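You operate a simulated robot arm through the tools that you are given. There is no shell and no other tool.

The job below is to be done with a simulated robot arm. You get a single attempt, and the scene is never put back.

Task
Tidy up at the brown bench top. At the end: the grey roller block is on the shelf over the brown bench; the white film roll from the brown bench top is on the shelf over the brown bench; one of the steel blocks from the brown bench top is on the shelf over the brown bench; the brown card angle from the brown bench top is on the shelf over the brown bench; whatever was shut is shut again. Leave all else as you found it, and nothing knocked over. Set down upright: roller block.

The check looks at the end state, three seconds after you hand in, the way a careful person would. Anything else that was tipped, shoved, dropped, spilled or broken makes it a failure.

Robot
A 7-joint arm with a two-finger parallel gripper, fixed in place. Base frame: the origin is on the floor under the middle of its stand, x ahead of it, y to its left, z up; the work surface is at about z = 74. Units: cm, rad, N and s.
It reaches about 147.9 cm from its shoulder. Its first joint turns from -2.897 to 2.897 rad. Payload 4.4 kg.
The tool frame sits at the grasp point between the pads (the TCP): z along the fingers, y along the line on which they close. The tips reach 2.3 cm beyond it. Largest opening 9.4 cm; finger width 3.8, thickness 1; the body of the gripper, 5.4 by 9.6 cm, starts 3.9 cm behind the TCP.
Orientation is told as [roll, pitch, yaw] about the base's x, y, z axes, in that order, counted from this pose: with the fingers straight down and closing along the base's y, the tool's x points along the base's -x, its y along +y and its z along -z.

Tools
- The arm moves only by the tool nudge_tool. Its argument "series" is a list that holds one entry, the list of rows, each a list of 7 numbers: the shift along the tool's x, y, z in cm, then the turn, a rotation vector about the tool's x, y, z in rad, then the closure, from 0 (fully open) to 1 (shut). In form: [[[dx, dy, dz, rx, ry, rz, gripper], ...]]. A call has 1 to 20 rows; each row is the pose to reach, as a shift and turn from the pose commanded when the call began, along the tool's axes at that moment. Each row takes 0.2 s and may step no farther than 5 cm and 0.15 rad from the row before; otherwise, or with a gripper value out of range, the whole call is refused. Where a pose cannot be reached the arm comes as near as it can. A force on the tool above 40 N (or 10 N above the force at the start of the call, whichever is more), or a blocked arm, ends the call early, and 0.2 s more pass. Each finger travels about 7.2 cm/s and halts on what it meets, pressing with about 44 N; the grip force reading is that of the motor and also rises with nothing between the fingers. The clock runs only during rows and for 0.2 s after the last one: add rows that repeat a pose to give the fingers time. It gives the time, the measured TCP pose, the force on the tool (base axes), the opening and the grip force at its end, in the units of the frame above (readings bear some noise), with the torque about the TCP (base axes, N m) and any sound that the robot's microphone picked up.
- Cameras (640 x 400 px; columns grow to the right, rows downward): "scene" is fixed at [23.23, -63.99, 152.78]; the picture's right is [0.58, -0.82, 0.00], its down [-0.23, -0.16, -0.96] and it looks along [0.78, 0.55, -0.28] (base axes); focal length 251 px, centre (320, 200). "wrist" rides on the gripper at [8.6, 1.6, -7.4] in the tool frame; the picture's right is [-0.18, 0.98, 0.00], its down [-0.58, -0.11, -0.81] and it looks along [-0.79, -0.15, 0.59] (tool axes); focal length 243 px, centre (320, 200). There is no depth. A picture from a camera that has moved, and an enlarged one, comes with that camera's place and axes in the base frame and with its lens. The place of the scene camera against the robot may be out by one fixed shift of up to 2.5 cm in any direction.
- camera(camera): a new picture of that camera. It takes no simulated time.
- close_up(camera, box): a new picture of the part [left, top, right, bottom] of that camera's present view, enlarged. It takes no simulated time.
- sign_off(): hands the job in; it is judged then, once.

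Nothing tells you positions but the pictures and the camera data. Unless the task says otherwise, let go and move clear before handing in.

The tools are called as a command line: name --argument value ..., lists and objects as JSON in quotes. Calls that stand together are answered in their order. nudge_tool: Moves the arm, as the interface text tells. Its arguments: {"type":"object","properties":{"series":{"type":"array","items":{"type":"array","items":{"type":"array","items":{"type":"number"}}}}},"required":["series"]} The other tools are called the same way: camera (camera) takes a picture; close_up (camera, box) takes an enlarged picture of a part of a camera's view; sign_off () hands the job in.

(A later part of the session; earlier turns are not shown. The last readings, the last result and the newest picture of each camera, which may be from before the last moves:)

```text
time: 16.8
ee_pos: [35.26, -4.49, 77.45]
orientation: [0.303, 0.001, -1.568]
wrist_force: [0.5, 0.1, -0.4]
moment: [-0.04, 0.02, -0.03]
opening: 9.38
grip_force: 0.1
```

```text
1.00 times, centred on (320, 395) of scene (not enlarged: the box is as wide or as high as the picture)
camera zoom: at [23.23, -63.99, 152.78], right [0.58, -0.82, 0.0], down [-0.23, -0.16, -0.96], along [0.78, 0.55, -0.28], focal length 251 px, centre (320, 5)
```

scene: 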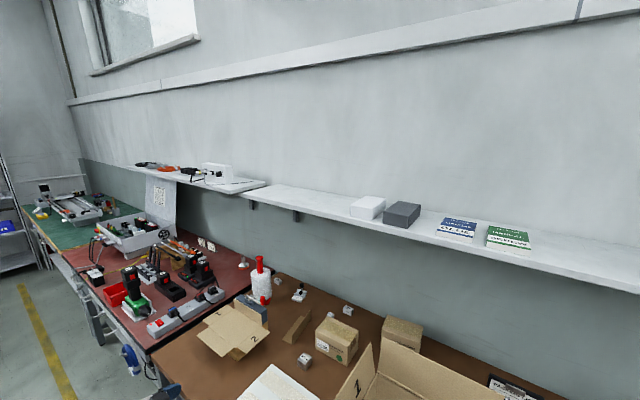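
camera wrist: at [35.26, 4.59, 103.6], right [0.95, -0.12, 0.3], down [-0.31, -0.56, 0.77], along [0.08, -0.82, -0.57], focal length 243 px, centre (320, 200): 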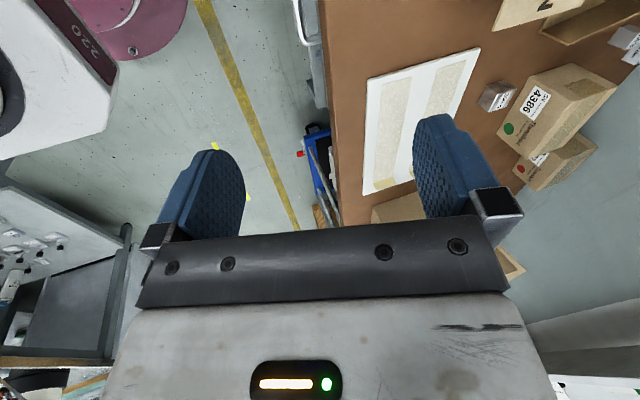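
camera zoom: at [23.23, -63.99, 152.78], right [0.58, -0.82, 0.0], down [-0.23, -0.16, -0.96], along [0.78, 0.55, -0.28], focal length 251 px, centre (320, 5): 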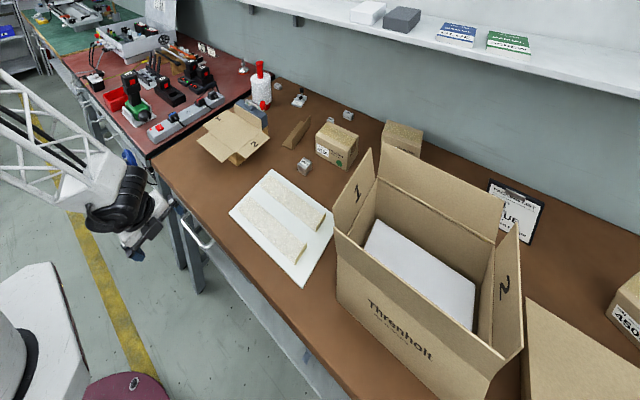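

Nicely lined up. I'll descend most of the way and check the finger-to-bar alignment.

nudge_tool --series '[[[0, 0.1, 2, 0, 0, 0, 0], [0, 0.2, 4, 0, 0, 0, 0], [0, 0.25, 6, 0, 0, 0, 0], [0, 0.28, 8, 0, 0, 0, 0], [0, 0.28, 8, 0, 0, 0, 0]]]'

camera --camera "wrist"

close_up --camera "wrist" --box '[0, 0, 640, 10]'

close_up --camera "scene" --box '[60, 390, 260, 400]'

```text
time: 18.0
ee_pos: [37.94, -4.34, 70.13]
orientation: [0.303, 0.0, -1.568]
wrist_force: [0.3, -0.3, 0.3]
moment: [0.03, -0.02, 0.03]
opening: 9.38
grip_force: 0.1
```

```text
taken
camera wrist: at [37.3, 4.34, 77.79], right [0.94, -0.18, 0.29], down [-0.34, -0.58, 0.74], along [0.04, -0.79, -0.61], focal length 243 px, centre (320, 200)
```

wrist: 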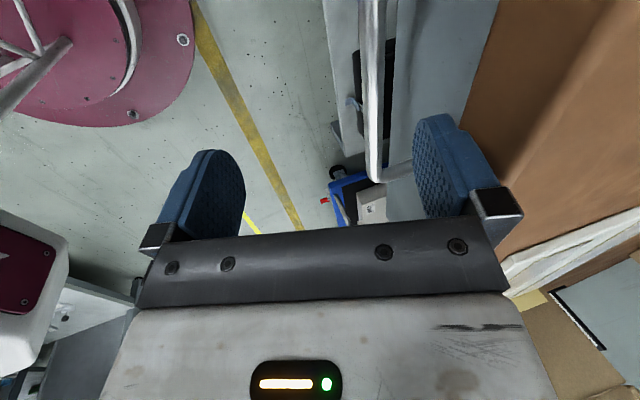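

```text
1.00 times, centred on (320, 5) of wrist (not enlarged: the box is as wide or as high as the picture)
camera zoom: at [37.3, 4.34, 77.79], right [0.94, -0.18, 0.29], down [-0.34, -0.58, 0.74], along [0.04, -0.79, -0.61], focal length 243 px, centre (320, 395)
```

zoom: 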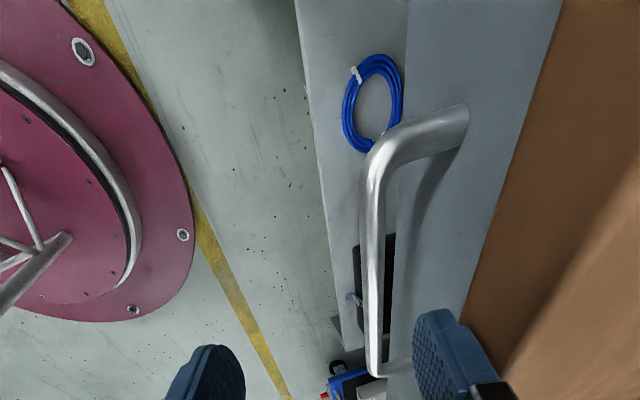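

```text
3.20 times, centred on (160, 395) of scene
camera zoom: at [23.23, -63.99, 152.78], right [0.58, -0.82, 0.0], down [-0.23, -0.16, -0.96], along [0.78, 0.55, -0.28], focal length 803 px, centre (832, -424)
```

zoom: 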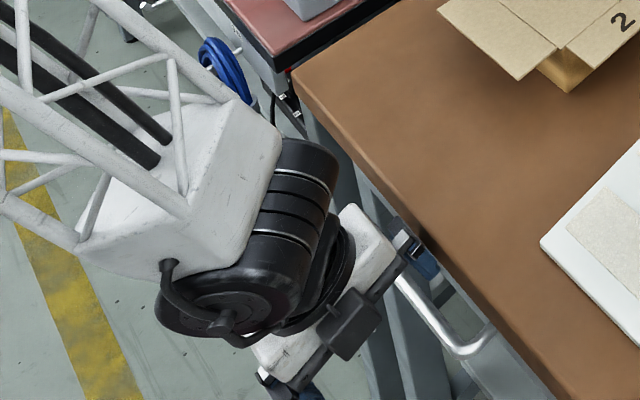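

Alignment good with about half a centimetre on each side of the finger. I'll insert the finger behind the bar.

nudge_tool --series '[[[0, -0.2, 0.8, 0, 0, 0, 0], [0, -0.35, 1.7, 0, 0, 0, 0], [0, -0.35, 2.6, 0, 0, 0, 0], [0, -0.35, 3.5, 0, 0, 0, 0], [0, -0.35, 4.2, 0, 0, 0, 0], [0, -0.35, 4.2, 0, 0, 0, 0]]]'

camera --camera "wrist"

close_up --camera "scene" --box '[60, 390, 260, 400]'

```text
time: 19.4
ee_pos: [38.83, -4.37, 65.98]
orientation: [0.303, 0.0, -1.569]
wrist_force: [0.4, 0.5, -0.2]
moment: [0.03, 0.01, 0.0]
opening: 9.4
grip_force: 0.0
```

```text
taken
camera wrist: at [38.16, 4.24, 73.58], right [0.94, -0.18, 0.29], down [-0.34, -0.58, 0.74], along [0.03, -0.79, -0.61], focal length 243 px, centre (320, 200)
```

wrist: 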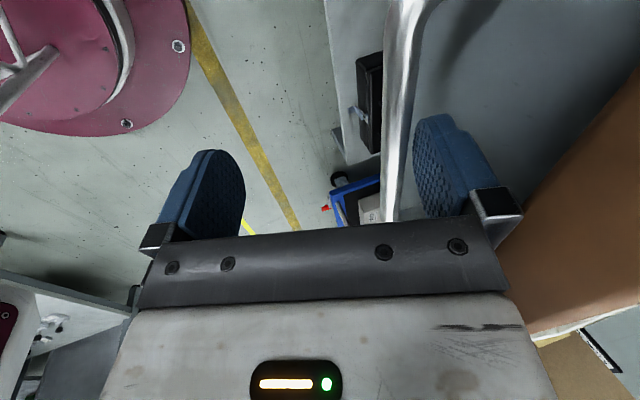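

```text
3.20 times, centred on (160, 395) of scene
camera zoom: at [23.23, -63.99, 152.78], right [0.58, -0.82, 0.0], down [-0.23, -0.16, -0.96], along [0.78, 0.55, -0.28], focal length 803 px, centre (832, -424)
```

zoom: 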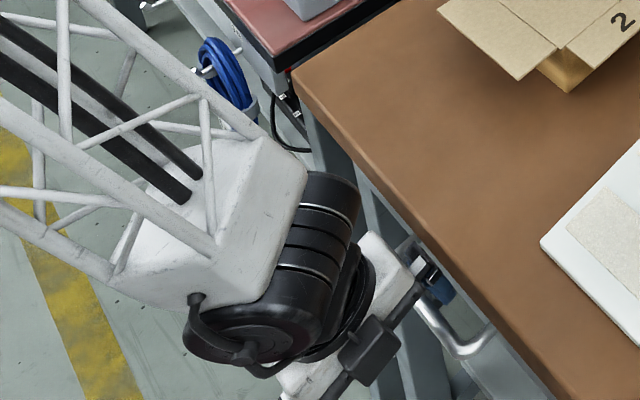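

The finger is hooked behind the bar. I'll pull gently along -x.

nudge_tool --series '[[[0, -0.8, -0.25, 0, 0, 0, 0], [0, -1.6, -0.5, 0, 0, 0, 0], [0, -2.4, -0.75, 0, 0, 0, 0], [0, -3.2, -1, 0, 0, 0, 0], [0, -4, -1.25, 0, 0, 0, 0], [0, -4.8, -1.5, 0, 0, 0, 0], [0, -4.8, -1.5, 0, 0, 0, 0]]]'

camera --camera "wrist"

close_up --camera "scene" --box '[60, 390, 380, 400]'

```text
time: 21.0
ee_pos: [33.77, -4.41, 65.87]
orientation: [0.301, -0.001, -1.568]
wrist_force: [-0.3, -0.6, -0.4]
moment: [0.02, 0.02, 0.01]
opening: 9.39
grip_force: 0.1
```

```text
taken
camera wrist: at [33.18, 4.24, 73.6], right [0.94, -0.18, 0.29], down [-0.34, -0.58, 0.74], along [0.03, -0.79, -0.61], focal length 243 px, centre (320, 200)
```

wrist: 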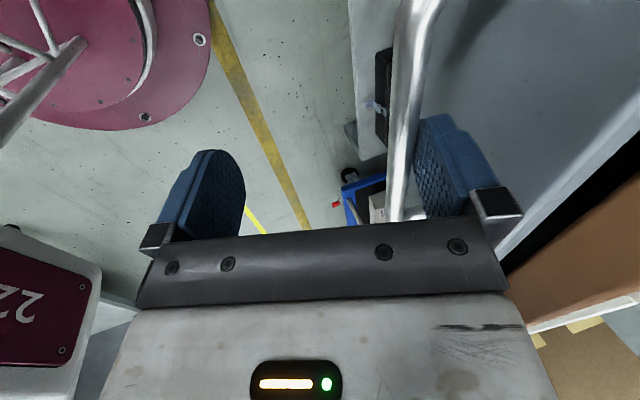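

```text
2.00 times, centred on (220, 395) of scene
camera zoom: at [23.23, -63.99, 152.78], right [0.58, -0.82, 0.0], down [-0.23, -0.16, -0.96], along [0.78, 0.55, -0.28], focal length 502 px, centre (520, -190)
```

zoom: 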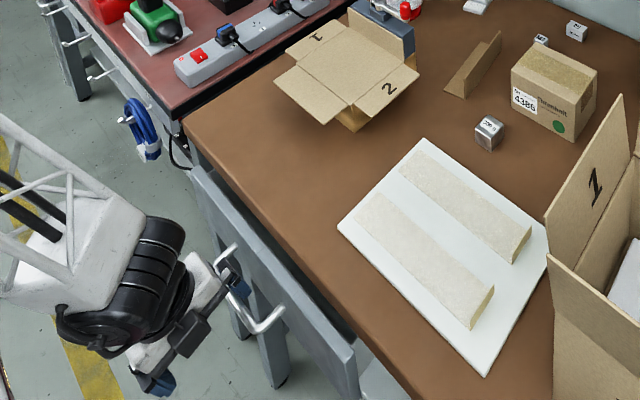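

The drawer is sliding out smoothly. I'll keep pulling while tilting the hand back over the bench so the wrist stays away from the base.

nudge_tool --series '[[[0, -0.98, -0.54, 0.056, 0, 0, 0], [0, -1.96, -1.08, 0.112, 0, 0, 0], [0, -2.95, -1.63, 0.169, 0, 0, 0], [0, -3.93, -2.17, 0.225, 0, 0, 0], [0, -4.91, -2.71, 0.281, 0, 0, 0], [0, -5.9, -3.25, 0.337, 0, 0, 0], [0, -6.88, -3.8, 0.394, 0, 0, 0], [0, -7.86, -4.34, 0.45, 0, 0, 0], [0, -7.86, -4.34, 0.45, 0, 0, 0]]]'

camera --camera "wrist"

close_up --camera "wrist" --box '[0, 0, 640, 10]'

close_up --camera "scene" --box '[60, 390, 380, 400]'

```text
time: 23.0
ee_pos: [25.41, -4.36, 67.55]
orientation: [-0.133, -0.002, -1.571]
wrist_force: [0.8, 0.6, -1.0]
moment: [0.03, -0.03, -0.02]
opening: 9.39
grip_force: 0.1
out of reach, approached as far as the arm can: row 8
```

```text
taken
camera wrist: at [27.98, 4.26, 74.91], right [0.97, -0.18, -0.13], down [0.0, -0.58, 0.81], along [-0.23, -0.79, -0.57], focal length 243 px, centre (320, 200)
```

wrist: 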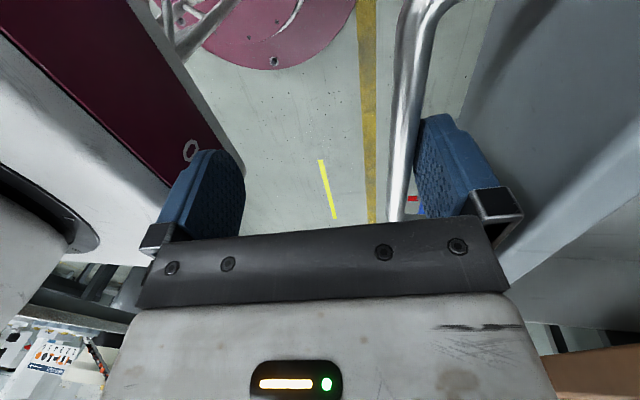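

```text
1.00 times, centred on (320, 5) of wrist (not enlarged: the box is as wide or as high as the picture)
camera zoom: at [27.98, 4.26, 74.91], right [0.97, -0.18, -0.13], down [0.0, -0.58, 0.81], along [-0.23, -0.79, -0.57], focal length 243 px, centre (320, 395)
```

zoom: 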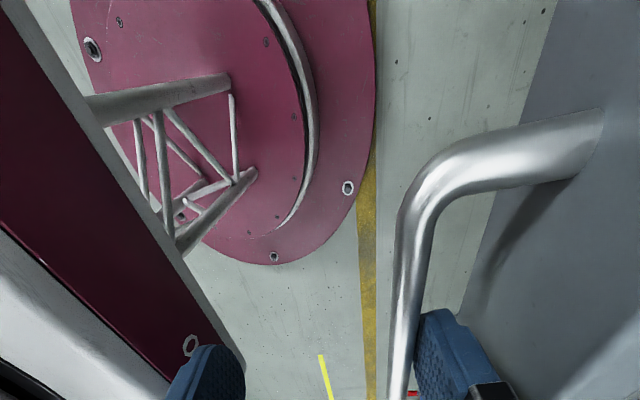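

```text
2.00 times, centred on (220, 395) of scene
camera zoom: at [23.23, -63.99, 152.78], right [0.58, -0.82, 0.0], down [-0.23, -0.16, -0.96], along [0.78, 0.55, -0.28], focal length 502 px, centre (520, -190)
```

zoom: 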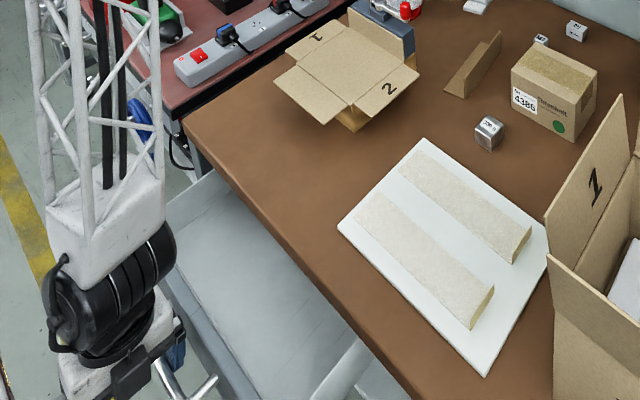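

The drawer is partly open and something light is visible inside. I'll zoom on it.

close_up --camera "scene" --box '[110, 396, 290, 400]'

close_up --camera "scene" --box '[180, 398, 240, 400]'

close_up --camera "wrist" --box '[630, 0, 640, 400]'

```text
3.56 times, centred on (200, 398) of scene
camera zoom: at [23.23, -63.99, 152.78], right [0.58, -0.82, 0.0], down [-0.23, -0.16, -0.96], along [0.78, 0.55, -0.28], focal length 892 px, centre (747, -504)
```

zoom: 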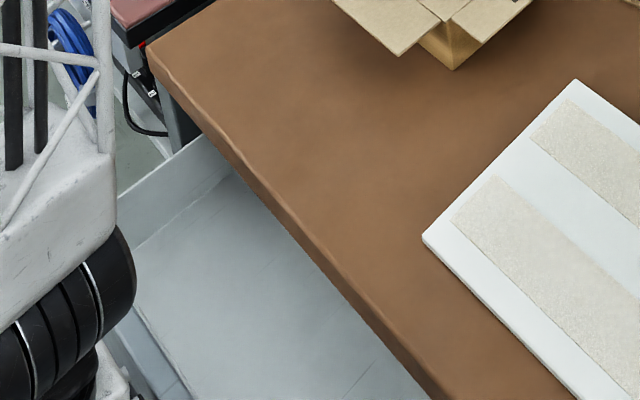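

```text
10.67 times, centred on (210, 399) of scene
camera zoom: at [23.23, -63.99, 152.78], right [0.58, -0.82, 0.0], down [-0.23, -0.16, -0.96], along [0.78, 0.55, -0.28], focal length 2676 px, centre (1493, -1923)
```

zoom: 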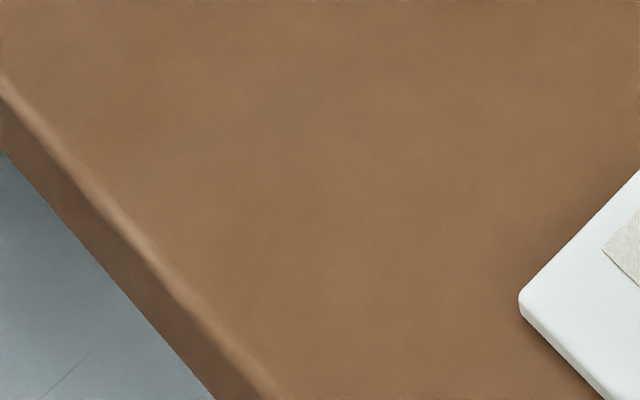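

```text
1.00 times, centred on (635, 200) of wrist (not enlarged: the box is as wide or as high as the picture)
camera zoom: at [27.98, 4.26, 74.91], right [0.97, -0.18, -0.13], down [0.0, -0.58, 0.81], along [-0.23, -0.79, -0.57], focal length 243 px, centre (5, 200)
```

zoom: 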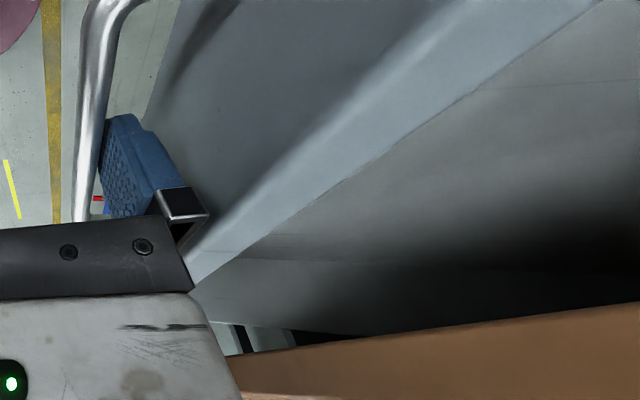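

The front part of the drawer looks empty so far. I'll lift the finger off the handle and turn the camera to look deeper into the drawer.

nudge_tool --series '[[[0, 0, -1, 0, 0, 0, 0], [0, -0.2, -3, 0, 0, 0, 0], [0, -0.6, -6, 0, 0, 0, 0], [0, -1.2, -10, 0, 0, 0, 0], [0, -1.7, -13, 0, 0, 0, 0], [0, -2.1, -16, 0, 0, 0, 0], [0, -2.1, -16, 0, 0, 0, 0]]]'

nudge_tool --series '[[[0, 0, 0, 0, 0, -0.143, 0], [0, 0, 0, 0, 0, -0.286, 0], [0, 0, 0, 0, 0, -0.428, 0], [0, 0, 0, 0, 0, -0.571, 0], [0, 0, 0, 0, 0, -0.714, 0], [0, 0, 0, 0, 0, -0.857, 0], [0, 0, 0, 0, 0, -1, 0], [0, 0, 0, 0, 0, -1.143, 0], [0, 0, 0, 0, 0, -1.286, 0], [0, 0, 0, 0, 0, -1.428, 0], [0, 0, 0, 0, 0, -1.571, 0], [0, 0, 0, 0, 0, -1.571, 0]]]'

close_up --camera "wrist" --box '[0, 0, 640, 10]'

```text
time: 24.6
ee_pos: [26.49, -7.39, 79.54]
orientation: [-0.147, -0.082, -1.557]
wrist_force: [0.1, 0.2, 0.0]
moment: [0.02, -0.01, 0.03]
opening: 9.42
grip_force: 0.2
out of reach, approached as far as the arm can: row 1, 2, 3, 4, 5, 6, 7
```

```text
time: 27.2
ee_pos: [26.93, -6.92, 78.49]
orientation: [-0.101, 0.147, -0.004]
wrist_force: [-0.9, -0.3, -0.6]
moment: [0.0, -0.02, -0.01]
opening: 9.41
grip_force: 0.1
out of reach, approached as far as the arm can: row 11, 12
```

```text
1.00 times, centred on (320, 5) of wrist (not enlarged: the box is as wide or as high as the picture)
camera zoom: at [19.49, -4.59, 87.08], right [0.17, 0.98, -0.12], down [0.69, -0.03, 0.72], along [0.7, -0.21, -0.68], focal length 243 px, centre (320, 395)
```

zoom: 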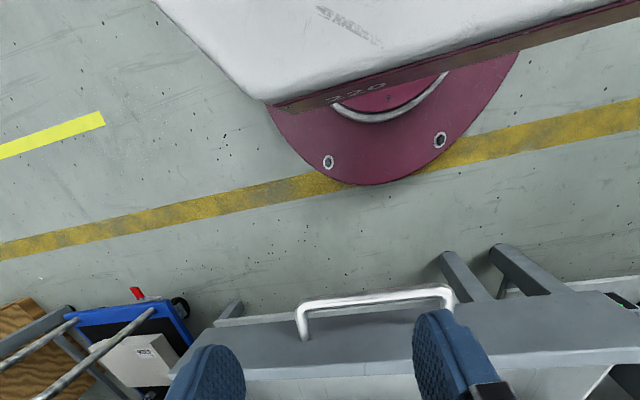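

I'll tilt the wrist up to look horizontally into the drawer.

nudge_tool --series '[[[-1, 0, -1, -0.02, -0.1, 0, 0], [-2, 0, -2, -0.04, -0.2, 0, 0], [-3, 0, -3, -0.06, -0.3, 0, 0], [-3.5, 0, -3.9, -0.08, -0.4, 0, 0], [-3.5, 0, -3.9, -0.1, -0.5, 0, 0], [-3.5, 0, -3.9, -0.1, -0.6, 0, 0], [-3.5, 0, -3.9, -0.1, -0.7, 0, 0], [-3.5, 0, -3.9, -0.1, -0.7, 0, 0]]]'

close_up --camera "wrist" --box '[0, 0, 640, 10]'

close_up --camera "wrist" --box '[160, 60, 560, 200]'

```text
time: 29.0
ee_pos: [31.06, -6.54, 81.87]
orientation: [0.017, -0.552, 0.025]
wrist_force: [0.8, -0.3, 0.3]
moment: [0.0, 0.02, 0.03]
opening: 9.38
grip_force: 0.0
out of reach, approached as far as the arm can: row 1, 2, 3, 4, 5
```

```text
1.00 times, centred on (320, 5) of wrist (not enlarged: the box is as wide or as high as the picture)
camera zoom: at [19.8, -5.34, 83.76], right [0.12, 0.99, 0.11], down [0.08, -0.12, 0.99], along [0.99, -0.11, -0.09], focal length 243 px, centre (320, 395)
```

zoom: 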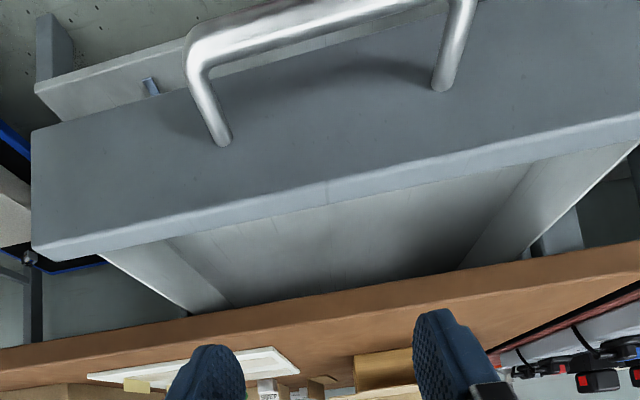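

```text
1.60 times, centred on (360, 130) of wrist
camera zoom: at [19.8, -5.34, 83.76], right [0.12, 0.99, 0.11], down [0.08, -0.12, 0.99], along [0.99, -0.11, -0.09], focal length 388 px, centre (256, 312)
```

zoom: 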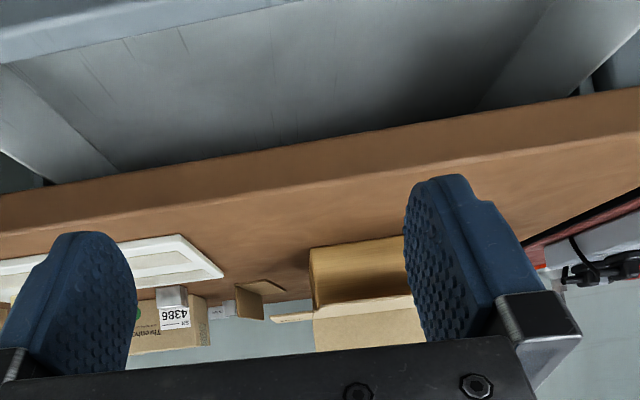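

The visible part of the drawer is empty, but its rear isn't visible yet. I'll shift the camera sideways and lower to look deeper in.

nudge_tool --series '[[[0.8, -4, -0.5, 0, 0, 0, 0], [1.6, -8, -1, 0, 0, 0, 0], [2.4, -12, -1, 0, 0, 0, 0], [3.2, -16, 0, 0, 0, 0, 0], [4.5, -19.5, 2, 0, 0, 0, 0], [6.2, -19.5, 4.4, 0, 0, 0, 0], [6.2, -19.5, 4.4, 0, 0, 0, 0]]]'

close_up --camera "wrist" --box '[0, 0, 640, 10]'

close_up --camera "wrist" --box '[300, 20, 640, 180]'

```text
time: 29.9
ee_pos: [33.34, -12.24, 81.55]
orientation: [0.006, -0.556, 0.296]
wrist_force: [0.3, -0.2, -0.2]
moment: [-0.01, -0.01, 0.0]
opening: 9.41
grip_force: 0.0
stopped in row 4: the arm was blocked; the commanded pose is now the measured one
```

```text
1.00 times, centred on (320, 5) of wrist (not enlarged: the box is as wide or as high as the picture)
camera zoom: at [22.2, -14.08, 83.37], right [-0.14, 0.98, 0.1], down [0.1, -0.09, 0.99], along [0.99, 0.15, -0.08], focal length 243 px, centre (320, 395)
```

zoom: 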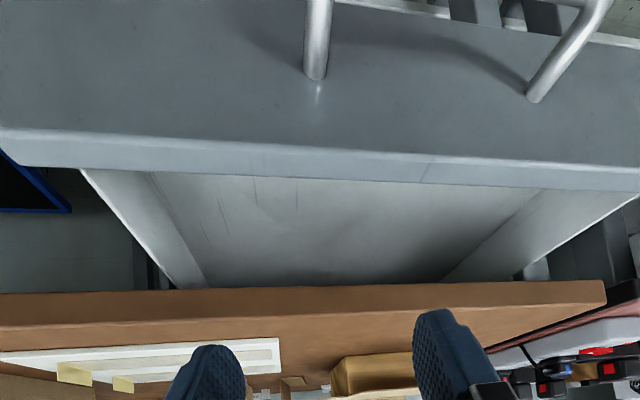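

```text
1.88 times, centred on (470, 100) of wrist
camera zoom: at [22.2, -14.08, 83.37], right [-0.14, 0.98, 0.1], down [0.1, -0.09, 0.99], along [0.99, 0.15, -0.08], focal length 457 px, centre (38, 388)
```

zoom: 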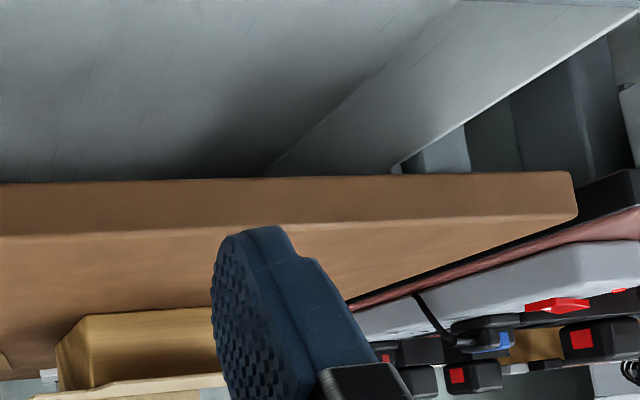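

Still empty as far as I can see. I'll pull the drawer further by hooking fingertips behind its front panel; first square up the hand.

nudge_tool --series '[[[0, 0, -0.5, 0.052, 0, 0.084, 0], [0, 0, -1, 0.104, 0, 0.168, 0], [0, 0, -1.5, 0.156, 0, 0.251, 0], [0, 0, -1.5, 0.156, 0, 0.251, 0]]]'

nudge_tool --series '[[[-1, 0, -1, 0, 0.11, 0, 0], [-2, 0, -2, 0, 0.22, 0, 0], [-3, 0, -2.5, 0, 0.33, 0, 0], [-4, 0, -2.5, 0, 0.44, 0, 0], [-5, 0, -2.5, 0, 0.55, 0, 0.5], [-5, 0, -2.5, 0, 0.55, 0, 1], [-5, 0, -2.5, 0, 0.55, 0, 1], [-5, 0, -2.5, 0, 0.55, 0, 1]]]'

close_up --camera "wrist" --box '[0, 0, 640, 10]'

```text
time: 30.9
ee_pos: [32.73, -12.4, 82.56]
orientation: [0.01, -0.551, -0.003]
wrist_force: [-0.6, -0.4, 0.0]
moment: [0.02, -0.04, 0.0]
opening: 9.42
grip_force: 0.0
```

```text
time: 32.7
ee_pos: [35.6, -12.59, 87.57]
orientation: [0.008, -0.001, 0.001]
wrist_force: [0.5, -1.1, 0.1]
moment: [-0.01, -0.01, 0.04]
opening: 0.0
grip_force: 42.5
```

```text
1.00 times, centred on (320, 5) of wrist (not enlarged: the box is as wide or as high as the picture)
camera zoom: at [26.94, -11.12, 94.99], right [0.18, 0.98, 0.01], down [0.58, -0.11, 0.81], along [0.79, -0.14, -0.59], focal length 243 px, centre (320, 395)
```

zoom: 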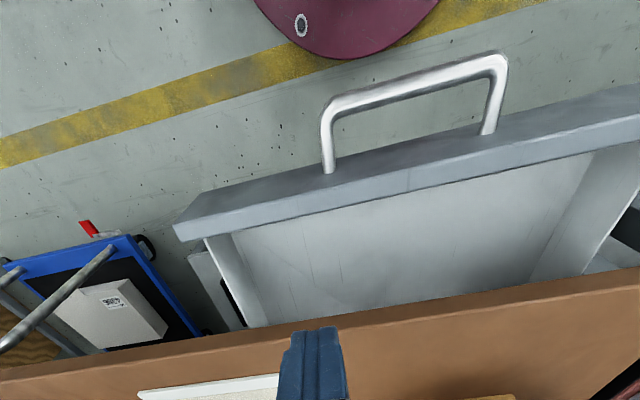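

The hand is vertical with closed fingers. I'll lower the fingertips just behind the front panel (inner face x≈34) and pull.

nudge_tool --series '[[[-1.6, -1.4, 4, 0, 0, 0, 1], [-1.6, -1.4, 8, 0, 0, 0, 1], [-1.6, -1.4, 12, 0, 0, 0, 1], [-1.6, -1.4, 15, 0, 0, 0, 1], [-1.6, -1.4, 17.5, 0, 0, 0, 1], [-1.6, -1.4, 17.5, 0, 0, 0, 1]]]'

close_up --camera "wrist" --box '[0, 0, 640, 10]'

```text
time: 34.1
ee_pos: [37.29, -13.69, 69.87]
orientation: [0.008, -0.002, 0.001]
wrist_force: [-0.4, -0.7, -0.5]
moment: [0.02, 0.0, 0.02]
opening: 0.0
grip_force: 42.1
```

```text
1.00 times, centred on (320, 5) of wrist (not enlarged: the box is as wide or as high as the picture)
camera zoom: at [28.57, -12.2, 77.46], right [0.18, 0.98, 0.01], down [0.58, -0.11, 0.81], along [0.79, -0.14, -0.59], focal length 243 px, centre (320, 395)
```

zoom: 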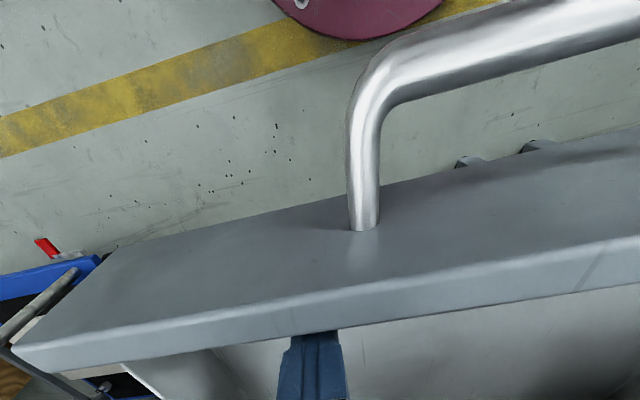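

The fingers are behind the panel. Checking the view into the drawer from this low camera height.

camera --camera "wrist"

```text
taken
camera wrist: at [28.57, -12.2, 77.46], right [0.18, 0.98, 0.01], down [0.58, -0.11, 0.81], along [0.79, -0.14, -0.59], focal length 243 px, centre (320, 200)
```

wrist: 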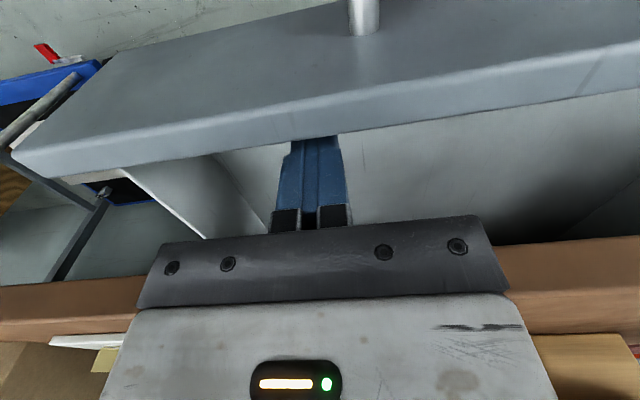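

I'll pull the drawer about 7 cm further, watching the force.

nudge_tool --series '[[[1.2, 0, 0, 0, 0, 0, 1], [2.4, 0, 0, 0, 0, 0, 1], [3.6, 0, 0, 0, 0, 0, 1], [4.8, 0, 0, 0, 0, 0, 1], [6, 0, 0, 0, 0, 0, 1], [7.2, 0, 0, 0, 0, 0, 1], [8.3, 0, 0, 0, 0, 0, 1], [8.3, 0, 0, 0, 0, 0, 1]]]'

camera --camera "wrist"

close_up --camera "scene" --box '[0, 390, 640, 400]'

```text
time: 35.9
ee_pos: [28.92, -13.74, 69.97]
orientation: [0.009, -0.002, 0.002]
wrist_force: [0.5, -0.2, 0.0]
moment: [0.0, 0.0, 0.01]
opening: 0.0
grip_force: 42.1
```

```text
taken
camera wrist: at [20.28, -12.26, 77.53], right [0.18, 0.98, 0.01], down [0.58, -0.11, 0.81], along [0.79, -0.14, -0.59], focal length 243 px, centre (320, 200)
```

wrist: 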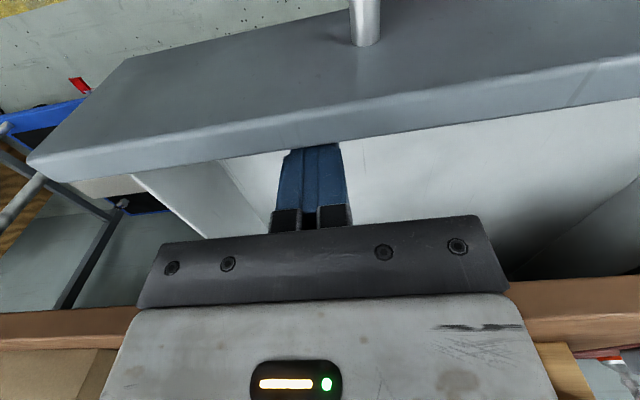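

```text
1.00 times, centred on (320, 395) of scene (not enlarged: the box is as wide or as high as the picture)
camera zoom: at [23.23, -63.99, 152.78], right [0.58, -0.82, 0.0], down [-0.23, -0.16, -0.96], along [0.78, 0.55, -0.28], focal length 251 px, centre (320, 5)
```

zoom: 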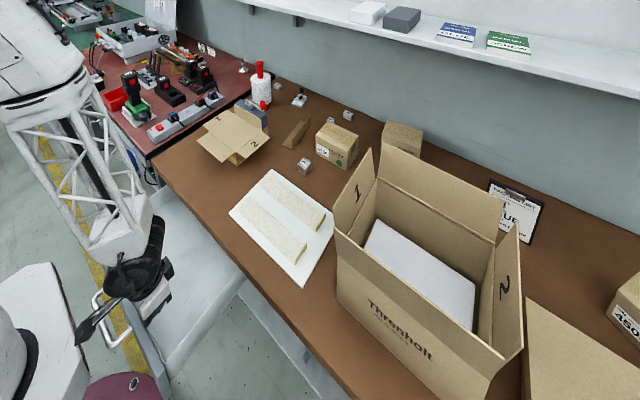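

The drawer is about 20 cm out. Zooming into both visible interior strips.

close_up --camera "wrist" --box '[440, 110, 640, 300]'

close_up --camera "wrist" --box '[635, 0, 640, 400]'

close_up --camera "wrist" --box '[100, 120, 300, 260]'

```text
2.11 times, centred on (540, 205) of wrist
camera zoom: at [20.28, -12.26, 77.53], right [0.18, 0.98, 0.01], down [0.58, -0.11, 0.81], along [0.79, -0.14, -0.59], focal length 511 px, centre (-143, 190)
```

zoom: 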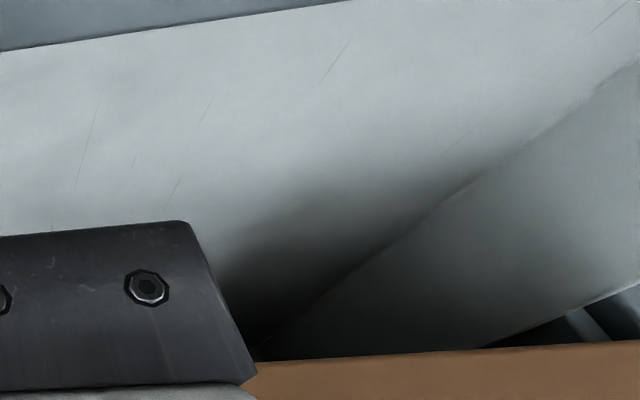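

```text
1.00 times, centred on (638, 200) of wrist (not enlarged: the box is as wide or as high as the picture)
camera zoom: at [20.28, -12.26, 77.53], right [0.18, 0.98, 0.01], down [0.58, -0.11, 0.81], along [0.79, -0.14, -0.59], focal length 243 px, centre (2, 200)
```

zoom: 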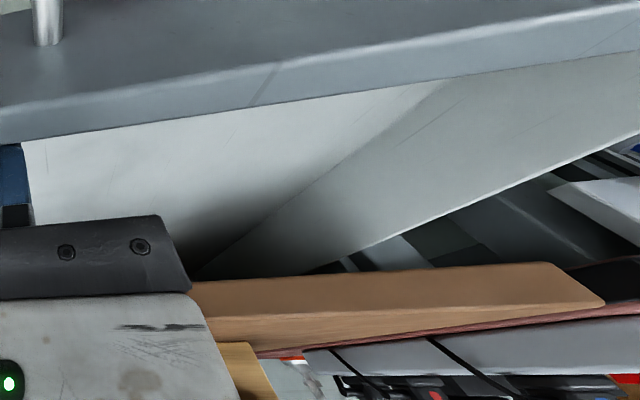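

```text
2.86 times, centred on (200, 190) of wrist
camera zoom: at [20.28, -12.26, 77.53], right [0.18, 0.98, 0.01], down [0.58, -0.11, 0.81], along [0.79, -0.14, -0.59], focal length 693 px, centre (663, 229)
```

zoom: 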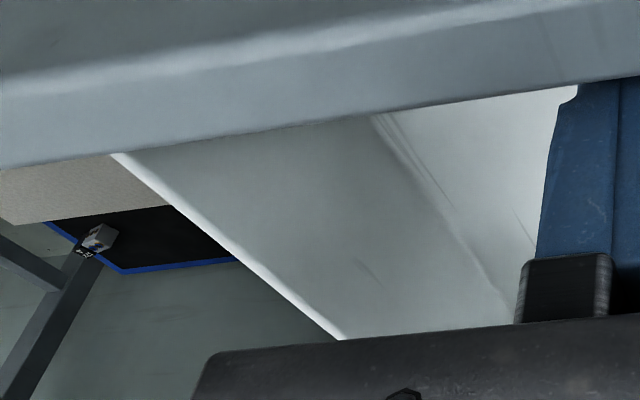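

The visible interior is empty; I'll lift and tilt to look straight into the back of the drawer.

nudge_tool --series '[[[-1, 0, -3, 0, 0, 0, 1], [-1.5, 0, -6, 0, 0, 0, 1], [-1.5, 0, -7, 0, -0.13, 0, 1], [-1.5, 0, -7, 0, -0.26, 0, 1], [-1.5, 0, -7, 0, -0.39, 0, 1], [-1.5, 0, -7, 0, -0.5, 0, 1], [-1.5, 0, -7, 0, -0.5, 0, 1]]]'

camera --camera "wrist"

close_up --camera "wrist" --box '[120, 40, 560, 240]'

```text
time: 37.0
ee_pos: [28.01, -12.32, 71.39]
orientation: [0.114, -0.139, -0.022]
wrist_force: [0.5, 10.2, 40.7]
moment: [0.27, 0.62, -0.27]
opening: 0.04
grip_force: 42.9
stopped in row 5: the force on the tool passed its limit at 374 N (the readings are from after the stop); the commanded pose is now the measured one
```

```text
taken
camera wrist: at [18.43, -11.42, 77.76], right [0.19, 0.97, 0.14], down [0.46, -0.21, 0.86], along [0.87, -0.1, -0.49], focal length 243 px, centre (320, 200)
```

wrist: 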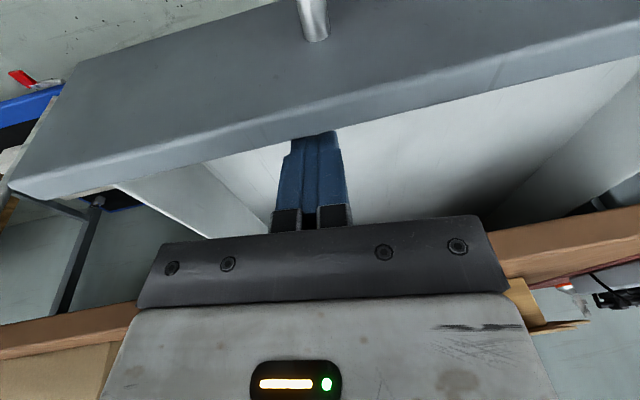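

```text
1.45 times, centred on (340, 140) of wrist
camera zoom: at [18.43, -11.42, 77.76], right [0.19, 0.97, 0.14], down [0.46, -0.21, 0.86], along [0.87, -0.1, -0.49], focal length 353 px, centre (291, 287)
```

zoom: 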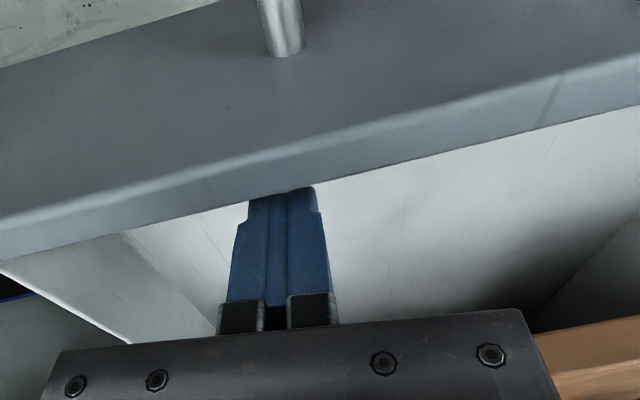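

There was a hard contact as the arm ran out of reach near its base. I'll back off forward and up gently.

nudge_tool --series '[[[-1, 0, -0.5, 0, 0, 0, 1], [-2, 0, -1, 0, 0, 0, 1], [-3, 0, -2.5, 0, 0, 0, 1], [-4, 0, -5, 0, 0, 0, 1], [-5, 0, -8, 0, 0, 0, 1], [-6, 0, -11, 0, 0, 0, 1], [-6, 0, -11, 0, 0, 0, 1]]]'

close_up --camera "wrist" --box '[0, 0, 640, 10]'

close_up --camera "scene" --box '[0, 390, 640, 400]'

```text
time: 38.6
ee_pos: [32.24, -13.47, 82.96]
orientation: [0.118, -0.137, -0.021]
wrist_force: [-0.9, 0.1, 0.5]
moment: [0.03, -0.02, 0.04]
opening: 0.03
grip_force: 42.2
```

```text
1.00 times, centred on (320, 5) of wrist (not enlarged: the box is as wide or as high as the picture)
camera zoom: at [22.68, -12.66, 89.29], right [0.19, 0.97, 0.14], down [0.46, -0.21, 0.86], along [0.87, -0.1, -0.49], focal length 243 px, centre (320, 395)
```

zoom: 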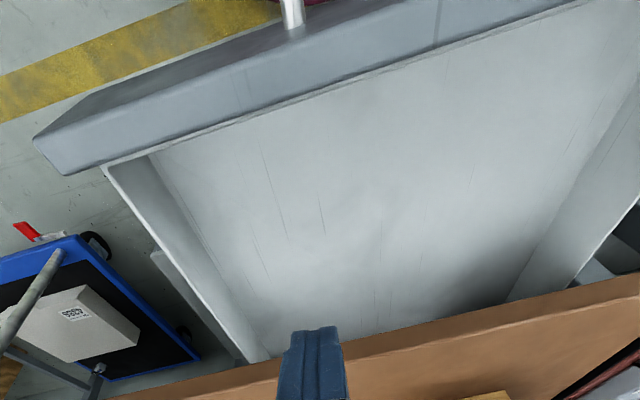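

```text
1.00 times, centred on (320, 395) of scene (not enlarged: the box is as wide or as high as the picture)
camera zoom: at [23.23, -63.99, 152.78], right [0.58, -0.82, 0.0], down [-0.23, -0.16, -0.96], along [0.78, 0.55, -0.28], focal length 251 px, centre (320, 5)
```

zoom: 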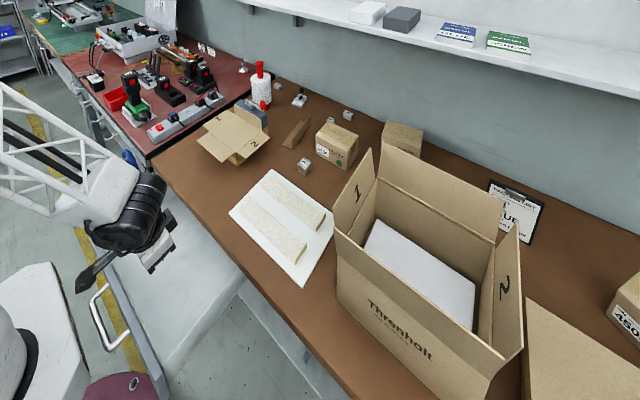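

The drawer is intact and empty as far as visible. I'll tilt to the earlier known-good pose for a deeper look.

nudge_tool --series '[[[0, 0, 0, -0.04, -0.1, 0, 1], [0, 0, 0, -0.08, -0.2, 0, 1], [0, 0, 0, -0.118, -0.3, 0, 1], [0, 0, 0, -0.118, -0.4, 0, 1], [0, 0, 0, -0.118, -0.4, 0, 1]]]'

close_up --camera "wrist" --box '[0, 0, 640, 10]'

close_up --camera "wrist" --box '[120, 0, 560, 200]'

```text
time: 40.0
ee_pos: [31.47, -10.32, 78.04]
orientation: [0.341, -0.419, -0.071]
wrist_force: [-0.3, -0.1, -0.1]
moment: [0.03, -0.01, 0.03]
opening: 0.0
grip_force: 42.1
stopped in row 5: the arm was blocked; the commanded pose is now the measured one
```

```text
1.00 times, centred on (320, 5) of wrist (not enlarged: the box is as wide or as high as the picture)
camera zoom: at [20.42, -10.61, 81.52], right [0.1, 0.92, 0.38], down [0.21, -0.39, 0.9], along [0.97, -0.01, -0.23], focal length 243 px, centre (320, 395)
```

zoom: 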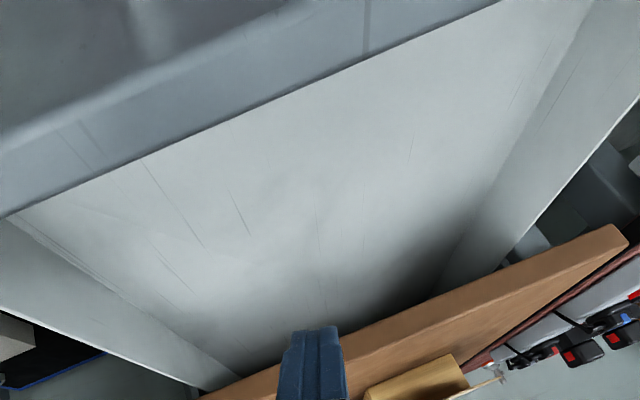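

```text
1.45 times, centred on (340, 100) of wrist
camera zoom: at [20.42, -10.61, 81.52], right [0.1, 0.92, 0.38], down [0.21, -0.39, 0.9], along [0.97, -0.01, -0.23], focal length 353 px, centre (291, 346)
```

zoom: 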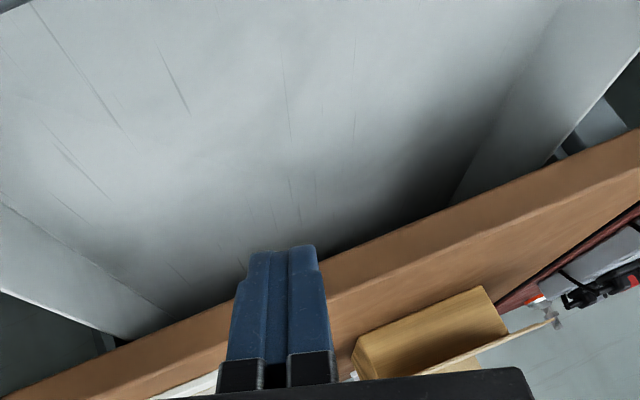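

The front ~36 cm of the drawer is empty. I'll straighten the hand, then look into the very back from a low camera position with the hand turned 45°.

nudge_tool --series '[[[-0.8, 0, -0.8, 0.08, 0.108, 0, 1], [-1.5, 0, -1.5, 0.163, 0.216, 0, 1], [-2.2, 0, -2.2, 0.245, 0.323, 0, 1], [-3, 0, -3, 0.326, 0.431, 0, 1], [-3, 0, -3, 0.326, 0.431, 0, 1]]]'

```text
time: 41.2
ee_pos: [32.74, -11.99, 81.89]
orientation: [-0.006, 0.003, -0.013]
wrist_force: [0.5, 0.4, -0.6]
moment: [0.0, 0.0, -0.01]
opening: 0.0
grip_force: 42.5
```

Upright again. Turning 45° and lowering the closed fingers into the drawer opening.

nudge_tool --series '[[[0, 0, 0, 0, 0, 0.13, 1], [0, 0, 0, 0, 0, 0.26, 1], [0, 0, 0, 0, 0, 0.39, 1], [0, 0, 0, 0, 0, 0.52, 1], [0, 0, 0, 0, 0, 0.65, 1], [0, 0, 0, 0, 0, 0.78, 1], [-1, 0, 4, 0, 0, 0.78, 1], [-1, 0, 8, 0, 0, 0.78, 1], [-1, 0, 11, 0, 0, 0.78, 1], [-1, 0, 13.5, 0, 0, 0.78, 1], [-1, 0, 13.5, 0, 0, 0.78, 1]]]'

close_up --camera "wrist" --box '[635, 0, 640, 400]'

camera --camera "wrist"

```text
time: 43.6
ee_pos: [33.69, -11.81, 68.41]
orientation: [-0.005, -0.001, -0.791]
wrist_force: [-0.3, -1.3, -0.3]
moment: [-0.05, 0.0, 0.02]
opening: 0.02
grip_force: 42.6
```

```text
1.00 times, centred on (638, 200) of wrist (not enlarged: the box is as wide or as high as the picture)
camera zoom: at [28.9, -4.54, 75.84], right [0.83, 0.56, -0.01], down [0.33, -0.49, 0.81], along [0.45, -0.67, -0.59], focal length 243 px, centre (2, 200)
```

zoom: 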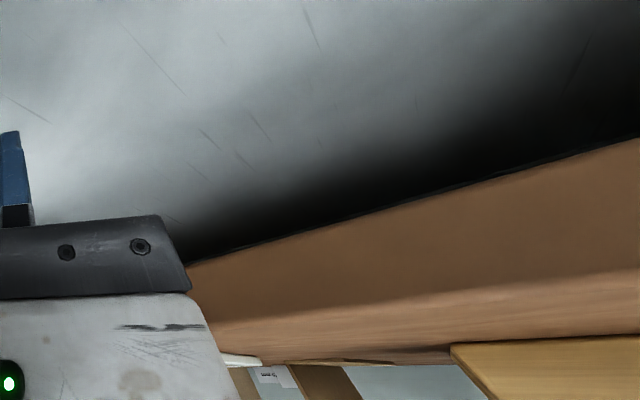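

```text
taken
camera wrist: at [28.9, -4.54, 75.84], right [0.83, 0.56, -0.01], down [0.33, -0.49, 0.81], along [0.45, -0.67, -0.59], focal length 243 px, centre (320, 200)
```

wrist: 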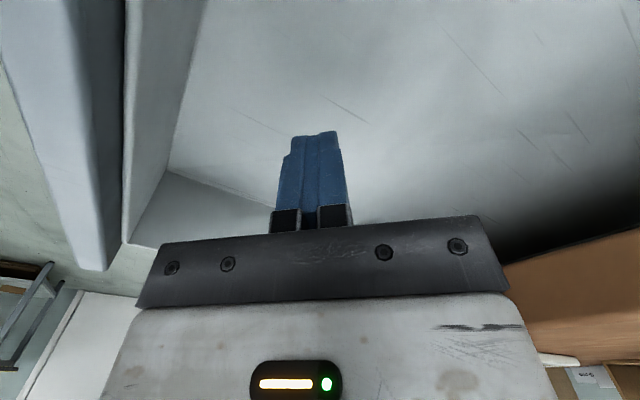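

It's dark at the back; zooming into that strip.

close_up --camera "wrist" --box '[500, 160, 640, 260]'

close_up --camera "wrist" --box '[600, 140, 640, 240]'

```text
4.00 times, centred on (570, 210) of wrist
camera zoom: at [28.9, -4.54, 75.84], right [0.83, 0.56, -0.01], down [0.33, -0.49, 0.81], along [0.45, -0.67, -0.59], focal length 970 px, centre (-680, 160)
```

zoom: 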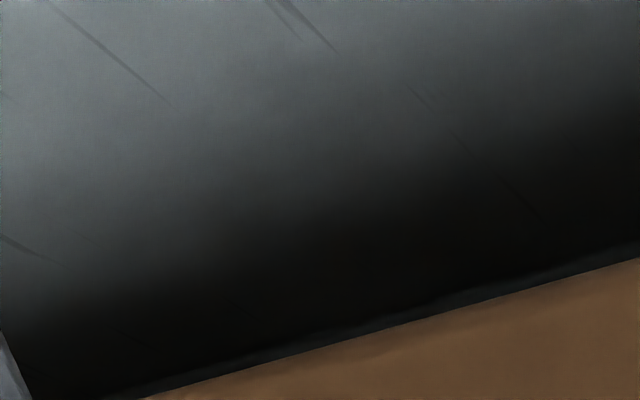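

```text
4.00 times, centred on (620, 190) of wrist
camera zoom: at [28.9, -4.54, 75.84], right [0.83, 0.56, -0.01], down [0.33, -0.49, 0.81], along [0.45, -0.67, -0.59], focal length 970 px, centre (-880, 240)
```

zoom: 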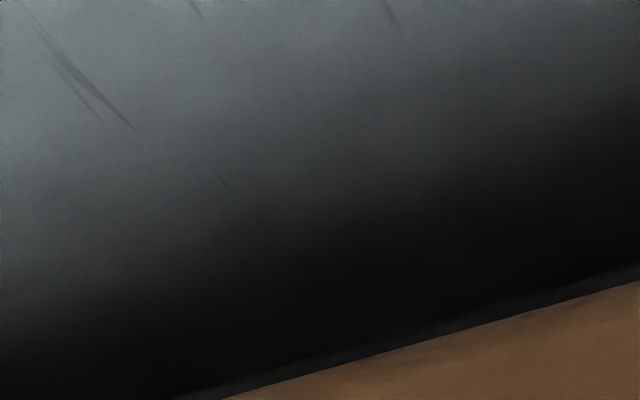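

The drawer's back wall is visible at about 40 cm depth and it's empty, so the grey knobbed roller device on the bench must be the roller block. I'll now close the drawer: straddle its front panel with the fingers along x.

nudge_tool --series '[[[0, 0, -4, 0, 0, 0, 1], [0, 0, -8, 0, 0, 0, 0.8], [0, 0, -12, 0, 0, 0, 0.5], [0.5, -1.5, -12, 0, 0, 0.13, 0.2], [0.9, -2.9, -12, 0, 0, 0.26, 0], [1.4, -4.4, -12, 0, 0, 0.39, 0], [1.9, -5.9, -12, 0, 0, 0.52, 0], [2.3, -7.3, -12, 0, 0, 0.65, 0], [2.78, -8.78, -12, 0, 0, 0.78, 0], [2.78, -8.78, -12, 0, 0, 0.78, 0]]]'

close_up --camera "wrist" --box '[0, 0, 640, 10]'

camera --camera "wrist"

```text
time: 45.8
ee_pos: [25.61, -16.1, 80.31]
orientation: [-0.001, -0.005, -1.574]
wrist_force: [-0.5, 0.4, 0.8]
moment: [0.0, 0.0, -0.01]
opening: 9.39
grip_force: 0.0
```

```text
1.00 times, centred on (320, 5) of wrist (not enlarged: the box is as wide or as high as the picture)
camera zoom: at [27.28, -7.48, 87.83], right [0.98, -0.19, 0.0], down [-0.11, -0.58, 0.81], along [-0.15, -0.8, -0.59], focal length 243 px, centre (320, 395)
```

zoom: 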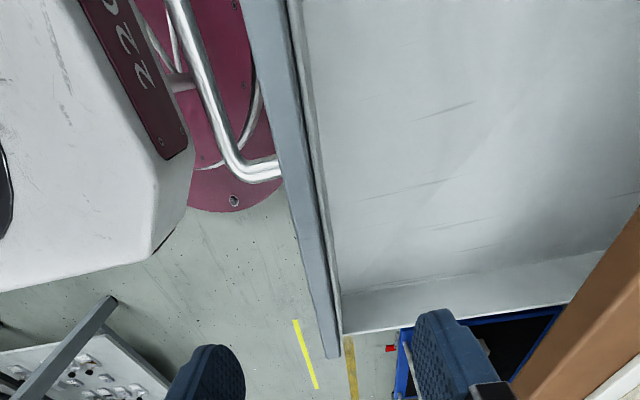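

```text
taken
camera wrist: at [27.28, -7.48, 87.83], right [0.98, -0.19, 0.0], down [-0.11, -0.58, 0.81], along [-0.15, -0.8, -0.59], focal length 243 px, centre (320, 200)
```

wrist: 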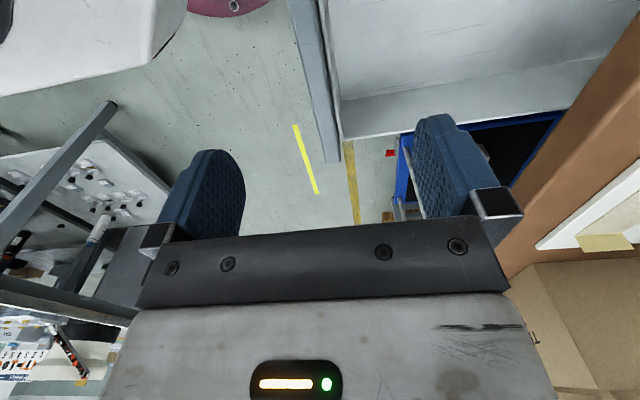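

The panel sits between the fingers (x≈24.5–26). I'll lower, grip it, and check.

nudge_tool --series '[[[0, -0.3, 0, 0, 0, 0, 0.45], [0, -0.3, 3, 0, 0, 0, 0.45], [0, -0.3, 6, 0, 0, 0, 0.45], [0, -0.3, 8, 0, 0, 0, 0.45], [0, -0.3, 10.2, 0, 0, 0, 0.45], [0, -0.3, 10.2, 0, 0, 0, 0.6], [0, -0.3, 10.2, 0, 0, 0, 0.8], [0, -0.3, 10.2, 0, 0, 0, 1], [0, -0.3, 10.2, 0, 0, 0, 1]]]'

camera --camera "wrist"

```text
time: 47.8
ee_pos: [25.28, -16.31, 70.16]
orientation: [-0.002, -0.006, -1.571]
wrist_force: [0.0, -3.4, -22.7]
moment: [-0.86, -0.72, 1.29]
opening: 2.07
grip_force: 45.6
```

```text
taken
camera wrist: at [26.91, -7.61, 77.67], right [0.98, -0.19, 0.0], down [-0.11, -0.58, 0.81], along [-0.15, -0.8, -0.59], focal length 243 px, centre (320, 200)
```

wrist: 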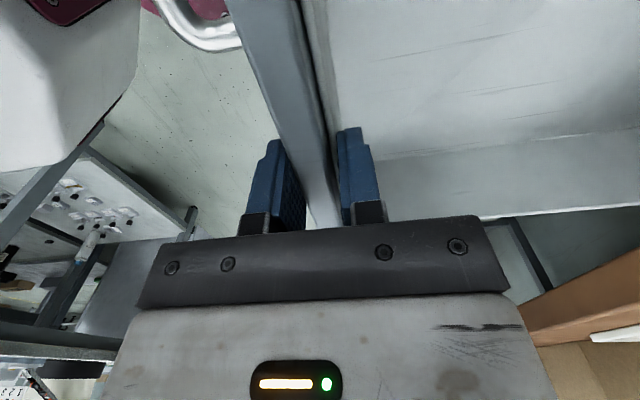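

Panel gripped. Pushing the drawer inwards along +x by 11 cm.

nudge_tool --series '[[[0, 1, 0, 0, 0, 0, 1], [0, 2.2, 0, 0, 0, 0, 1], [0, 3.5, 0, 0, 0, 0, 1], [0, 5, 0, 0, 0, 0, 1], [0, 6.5, 0, 0, 0, 0, 1], [0, 8, 0, 0, 0, 0, 1], [0, 9.5, 0, 0, 0, 0, 1], [0, 11, 0, 0, 0, 0, 1], [0, 11, 0, 0, 0, 0, 1]]]'

```text
time: 48.2
ee_pos: [26.03, -16.27, 70.14]
orientation: [-0.001, -0.007, -1.571]
wrist_force: [0.4, -7.8, -10.2]
moment: [-1.3, -0.76, 1.11]
opening: 2.04
grip_force: 44.5
stopped in row 2: the force on the tool passed its limit at 43 N (the readings are from after the stop); the commanded pose is now the measured one
```

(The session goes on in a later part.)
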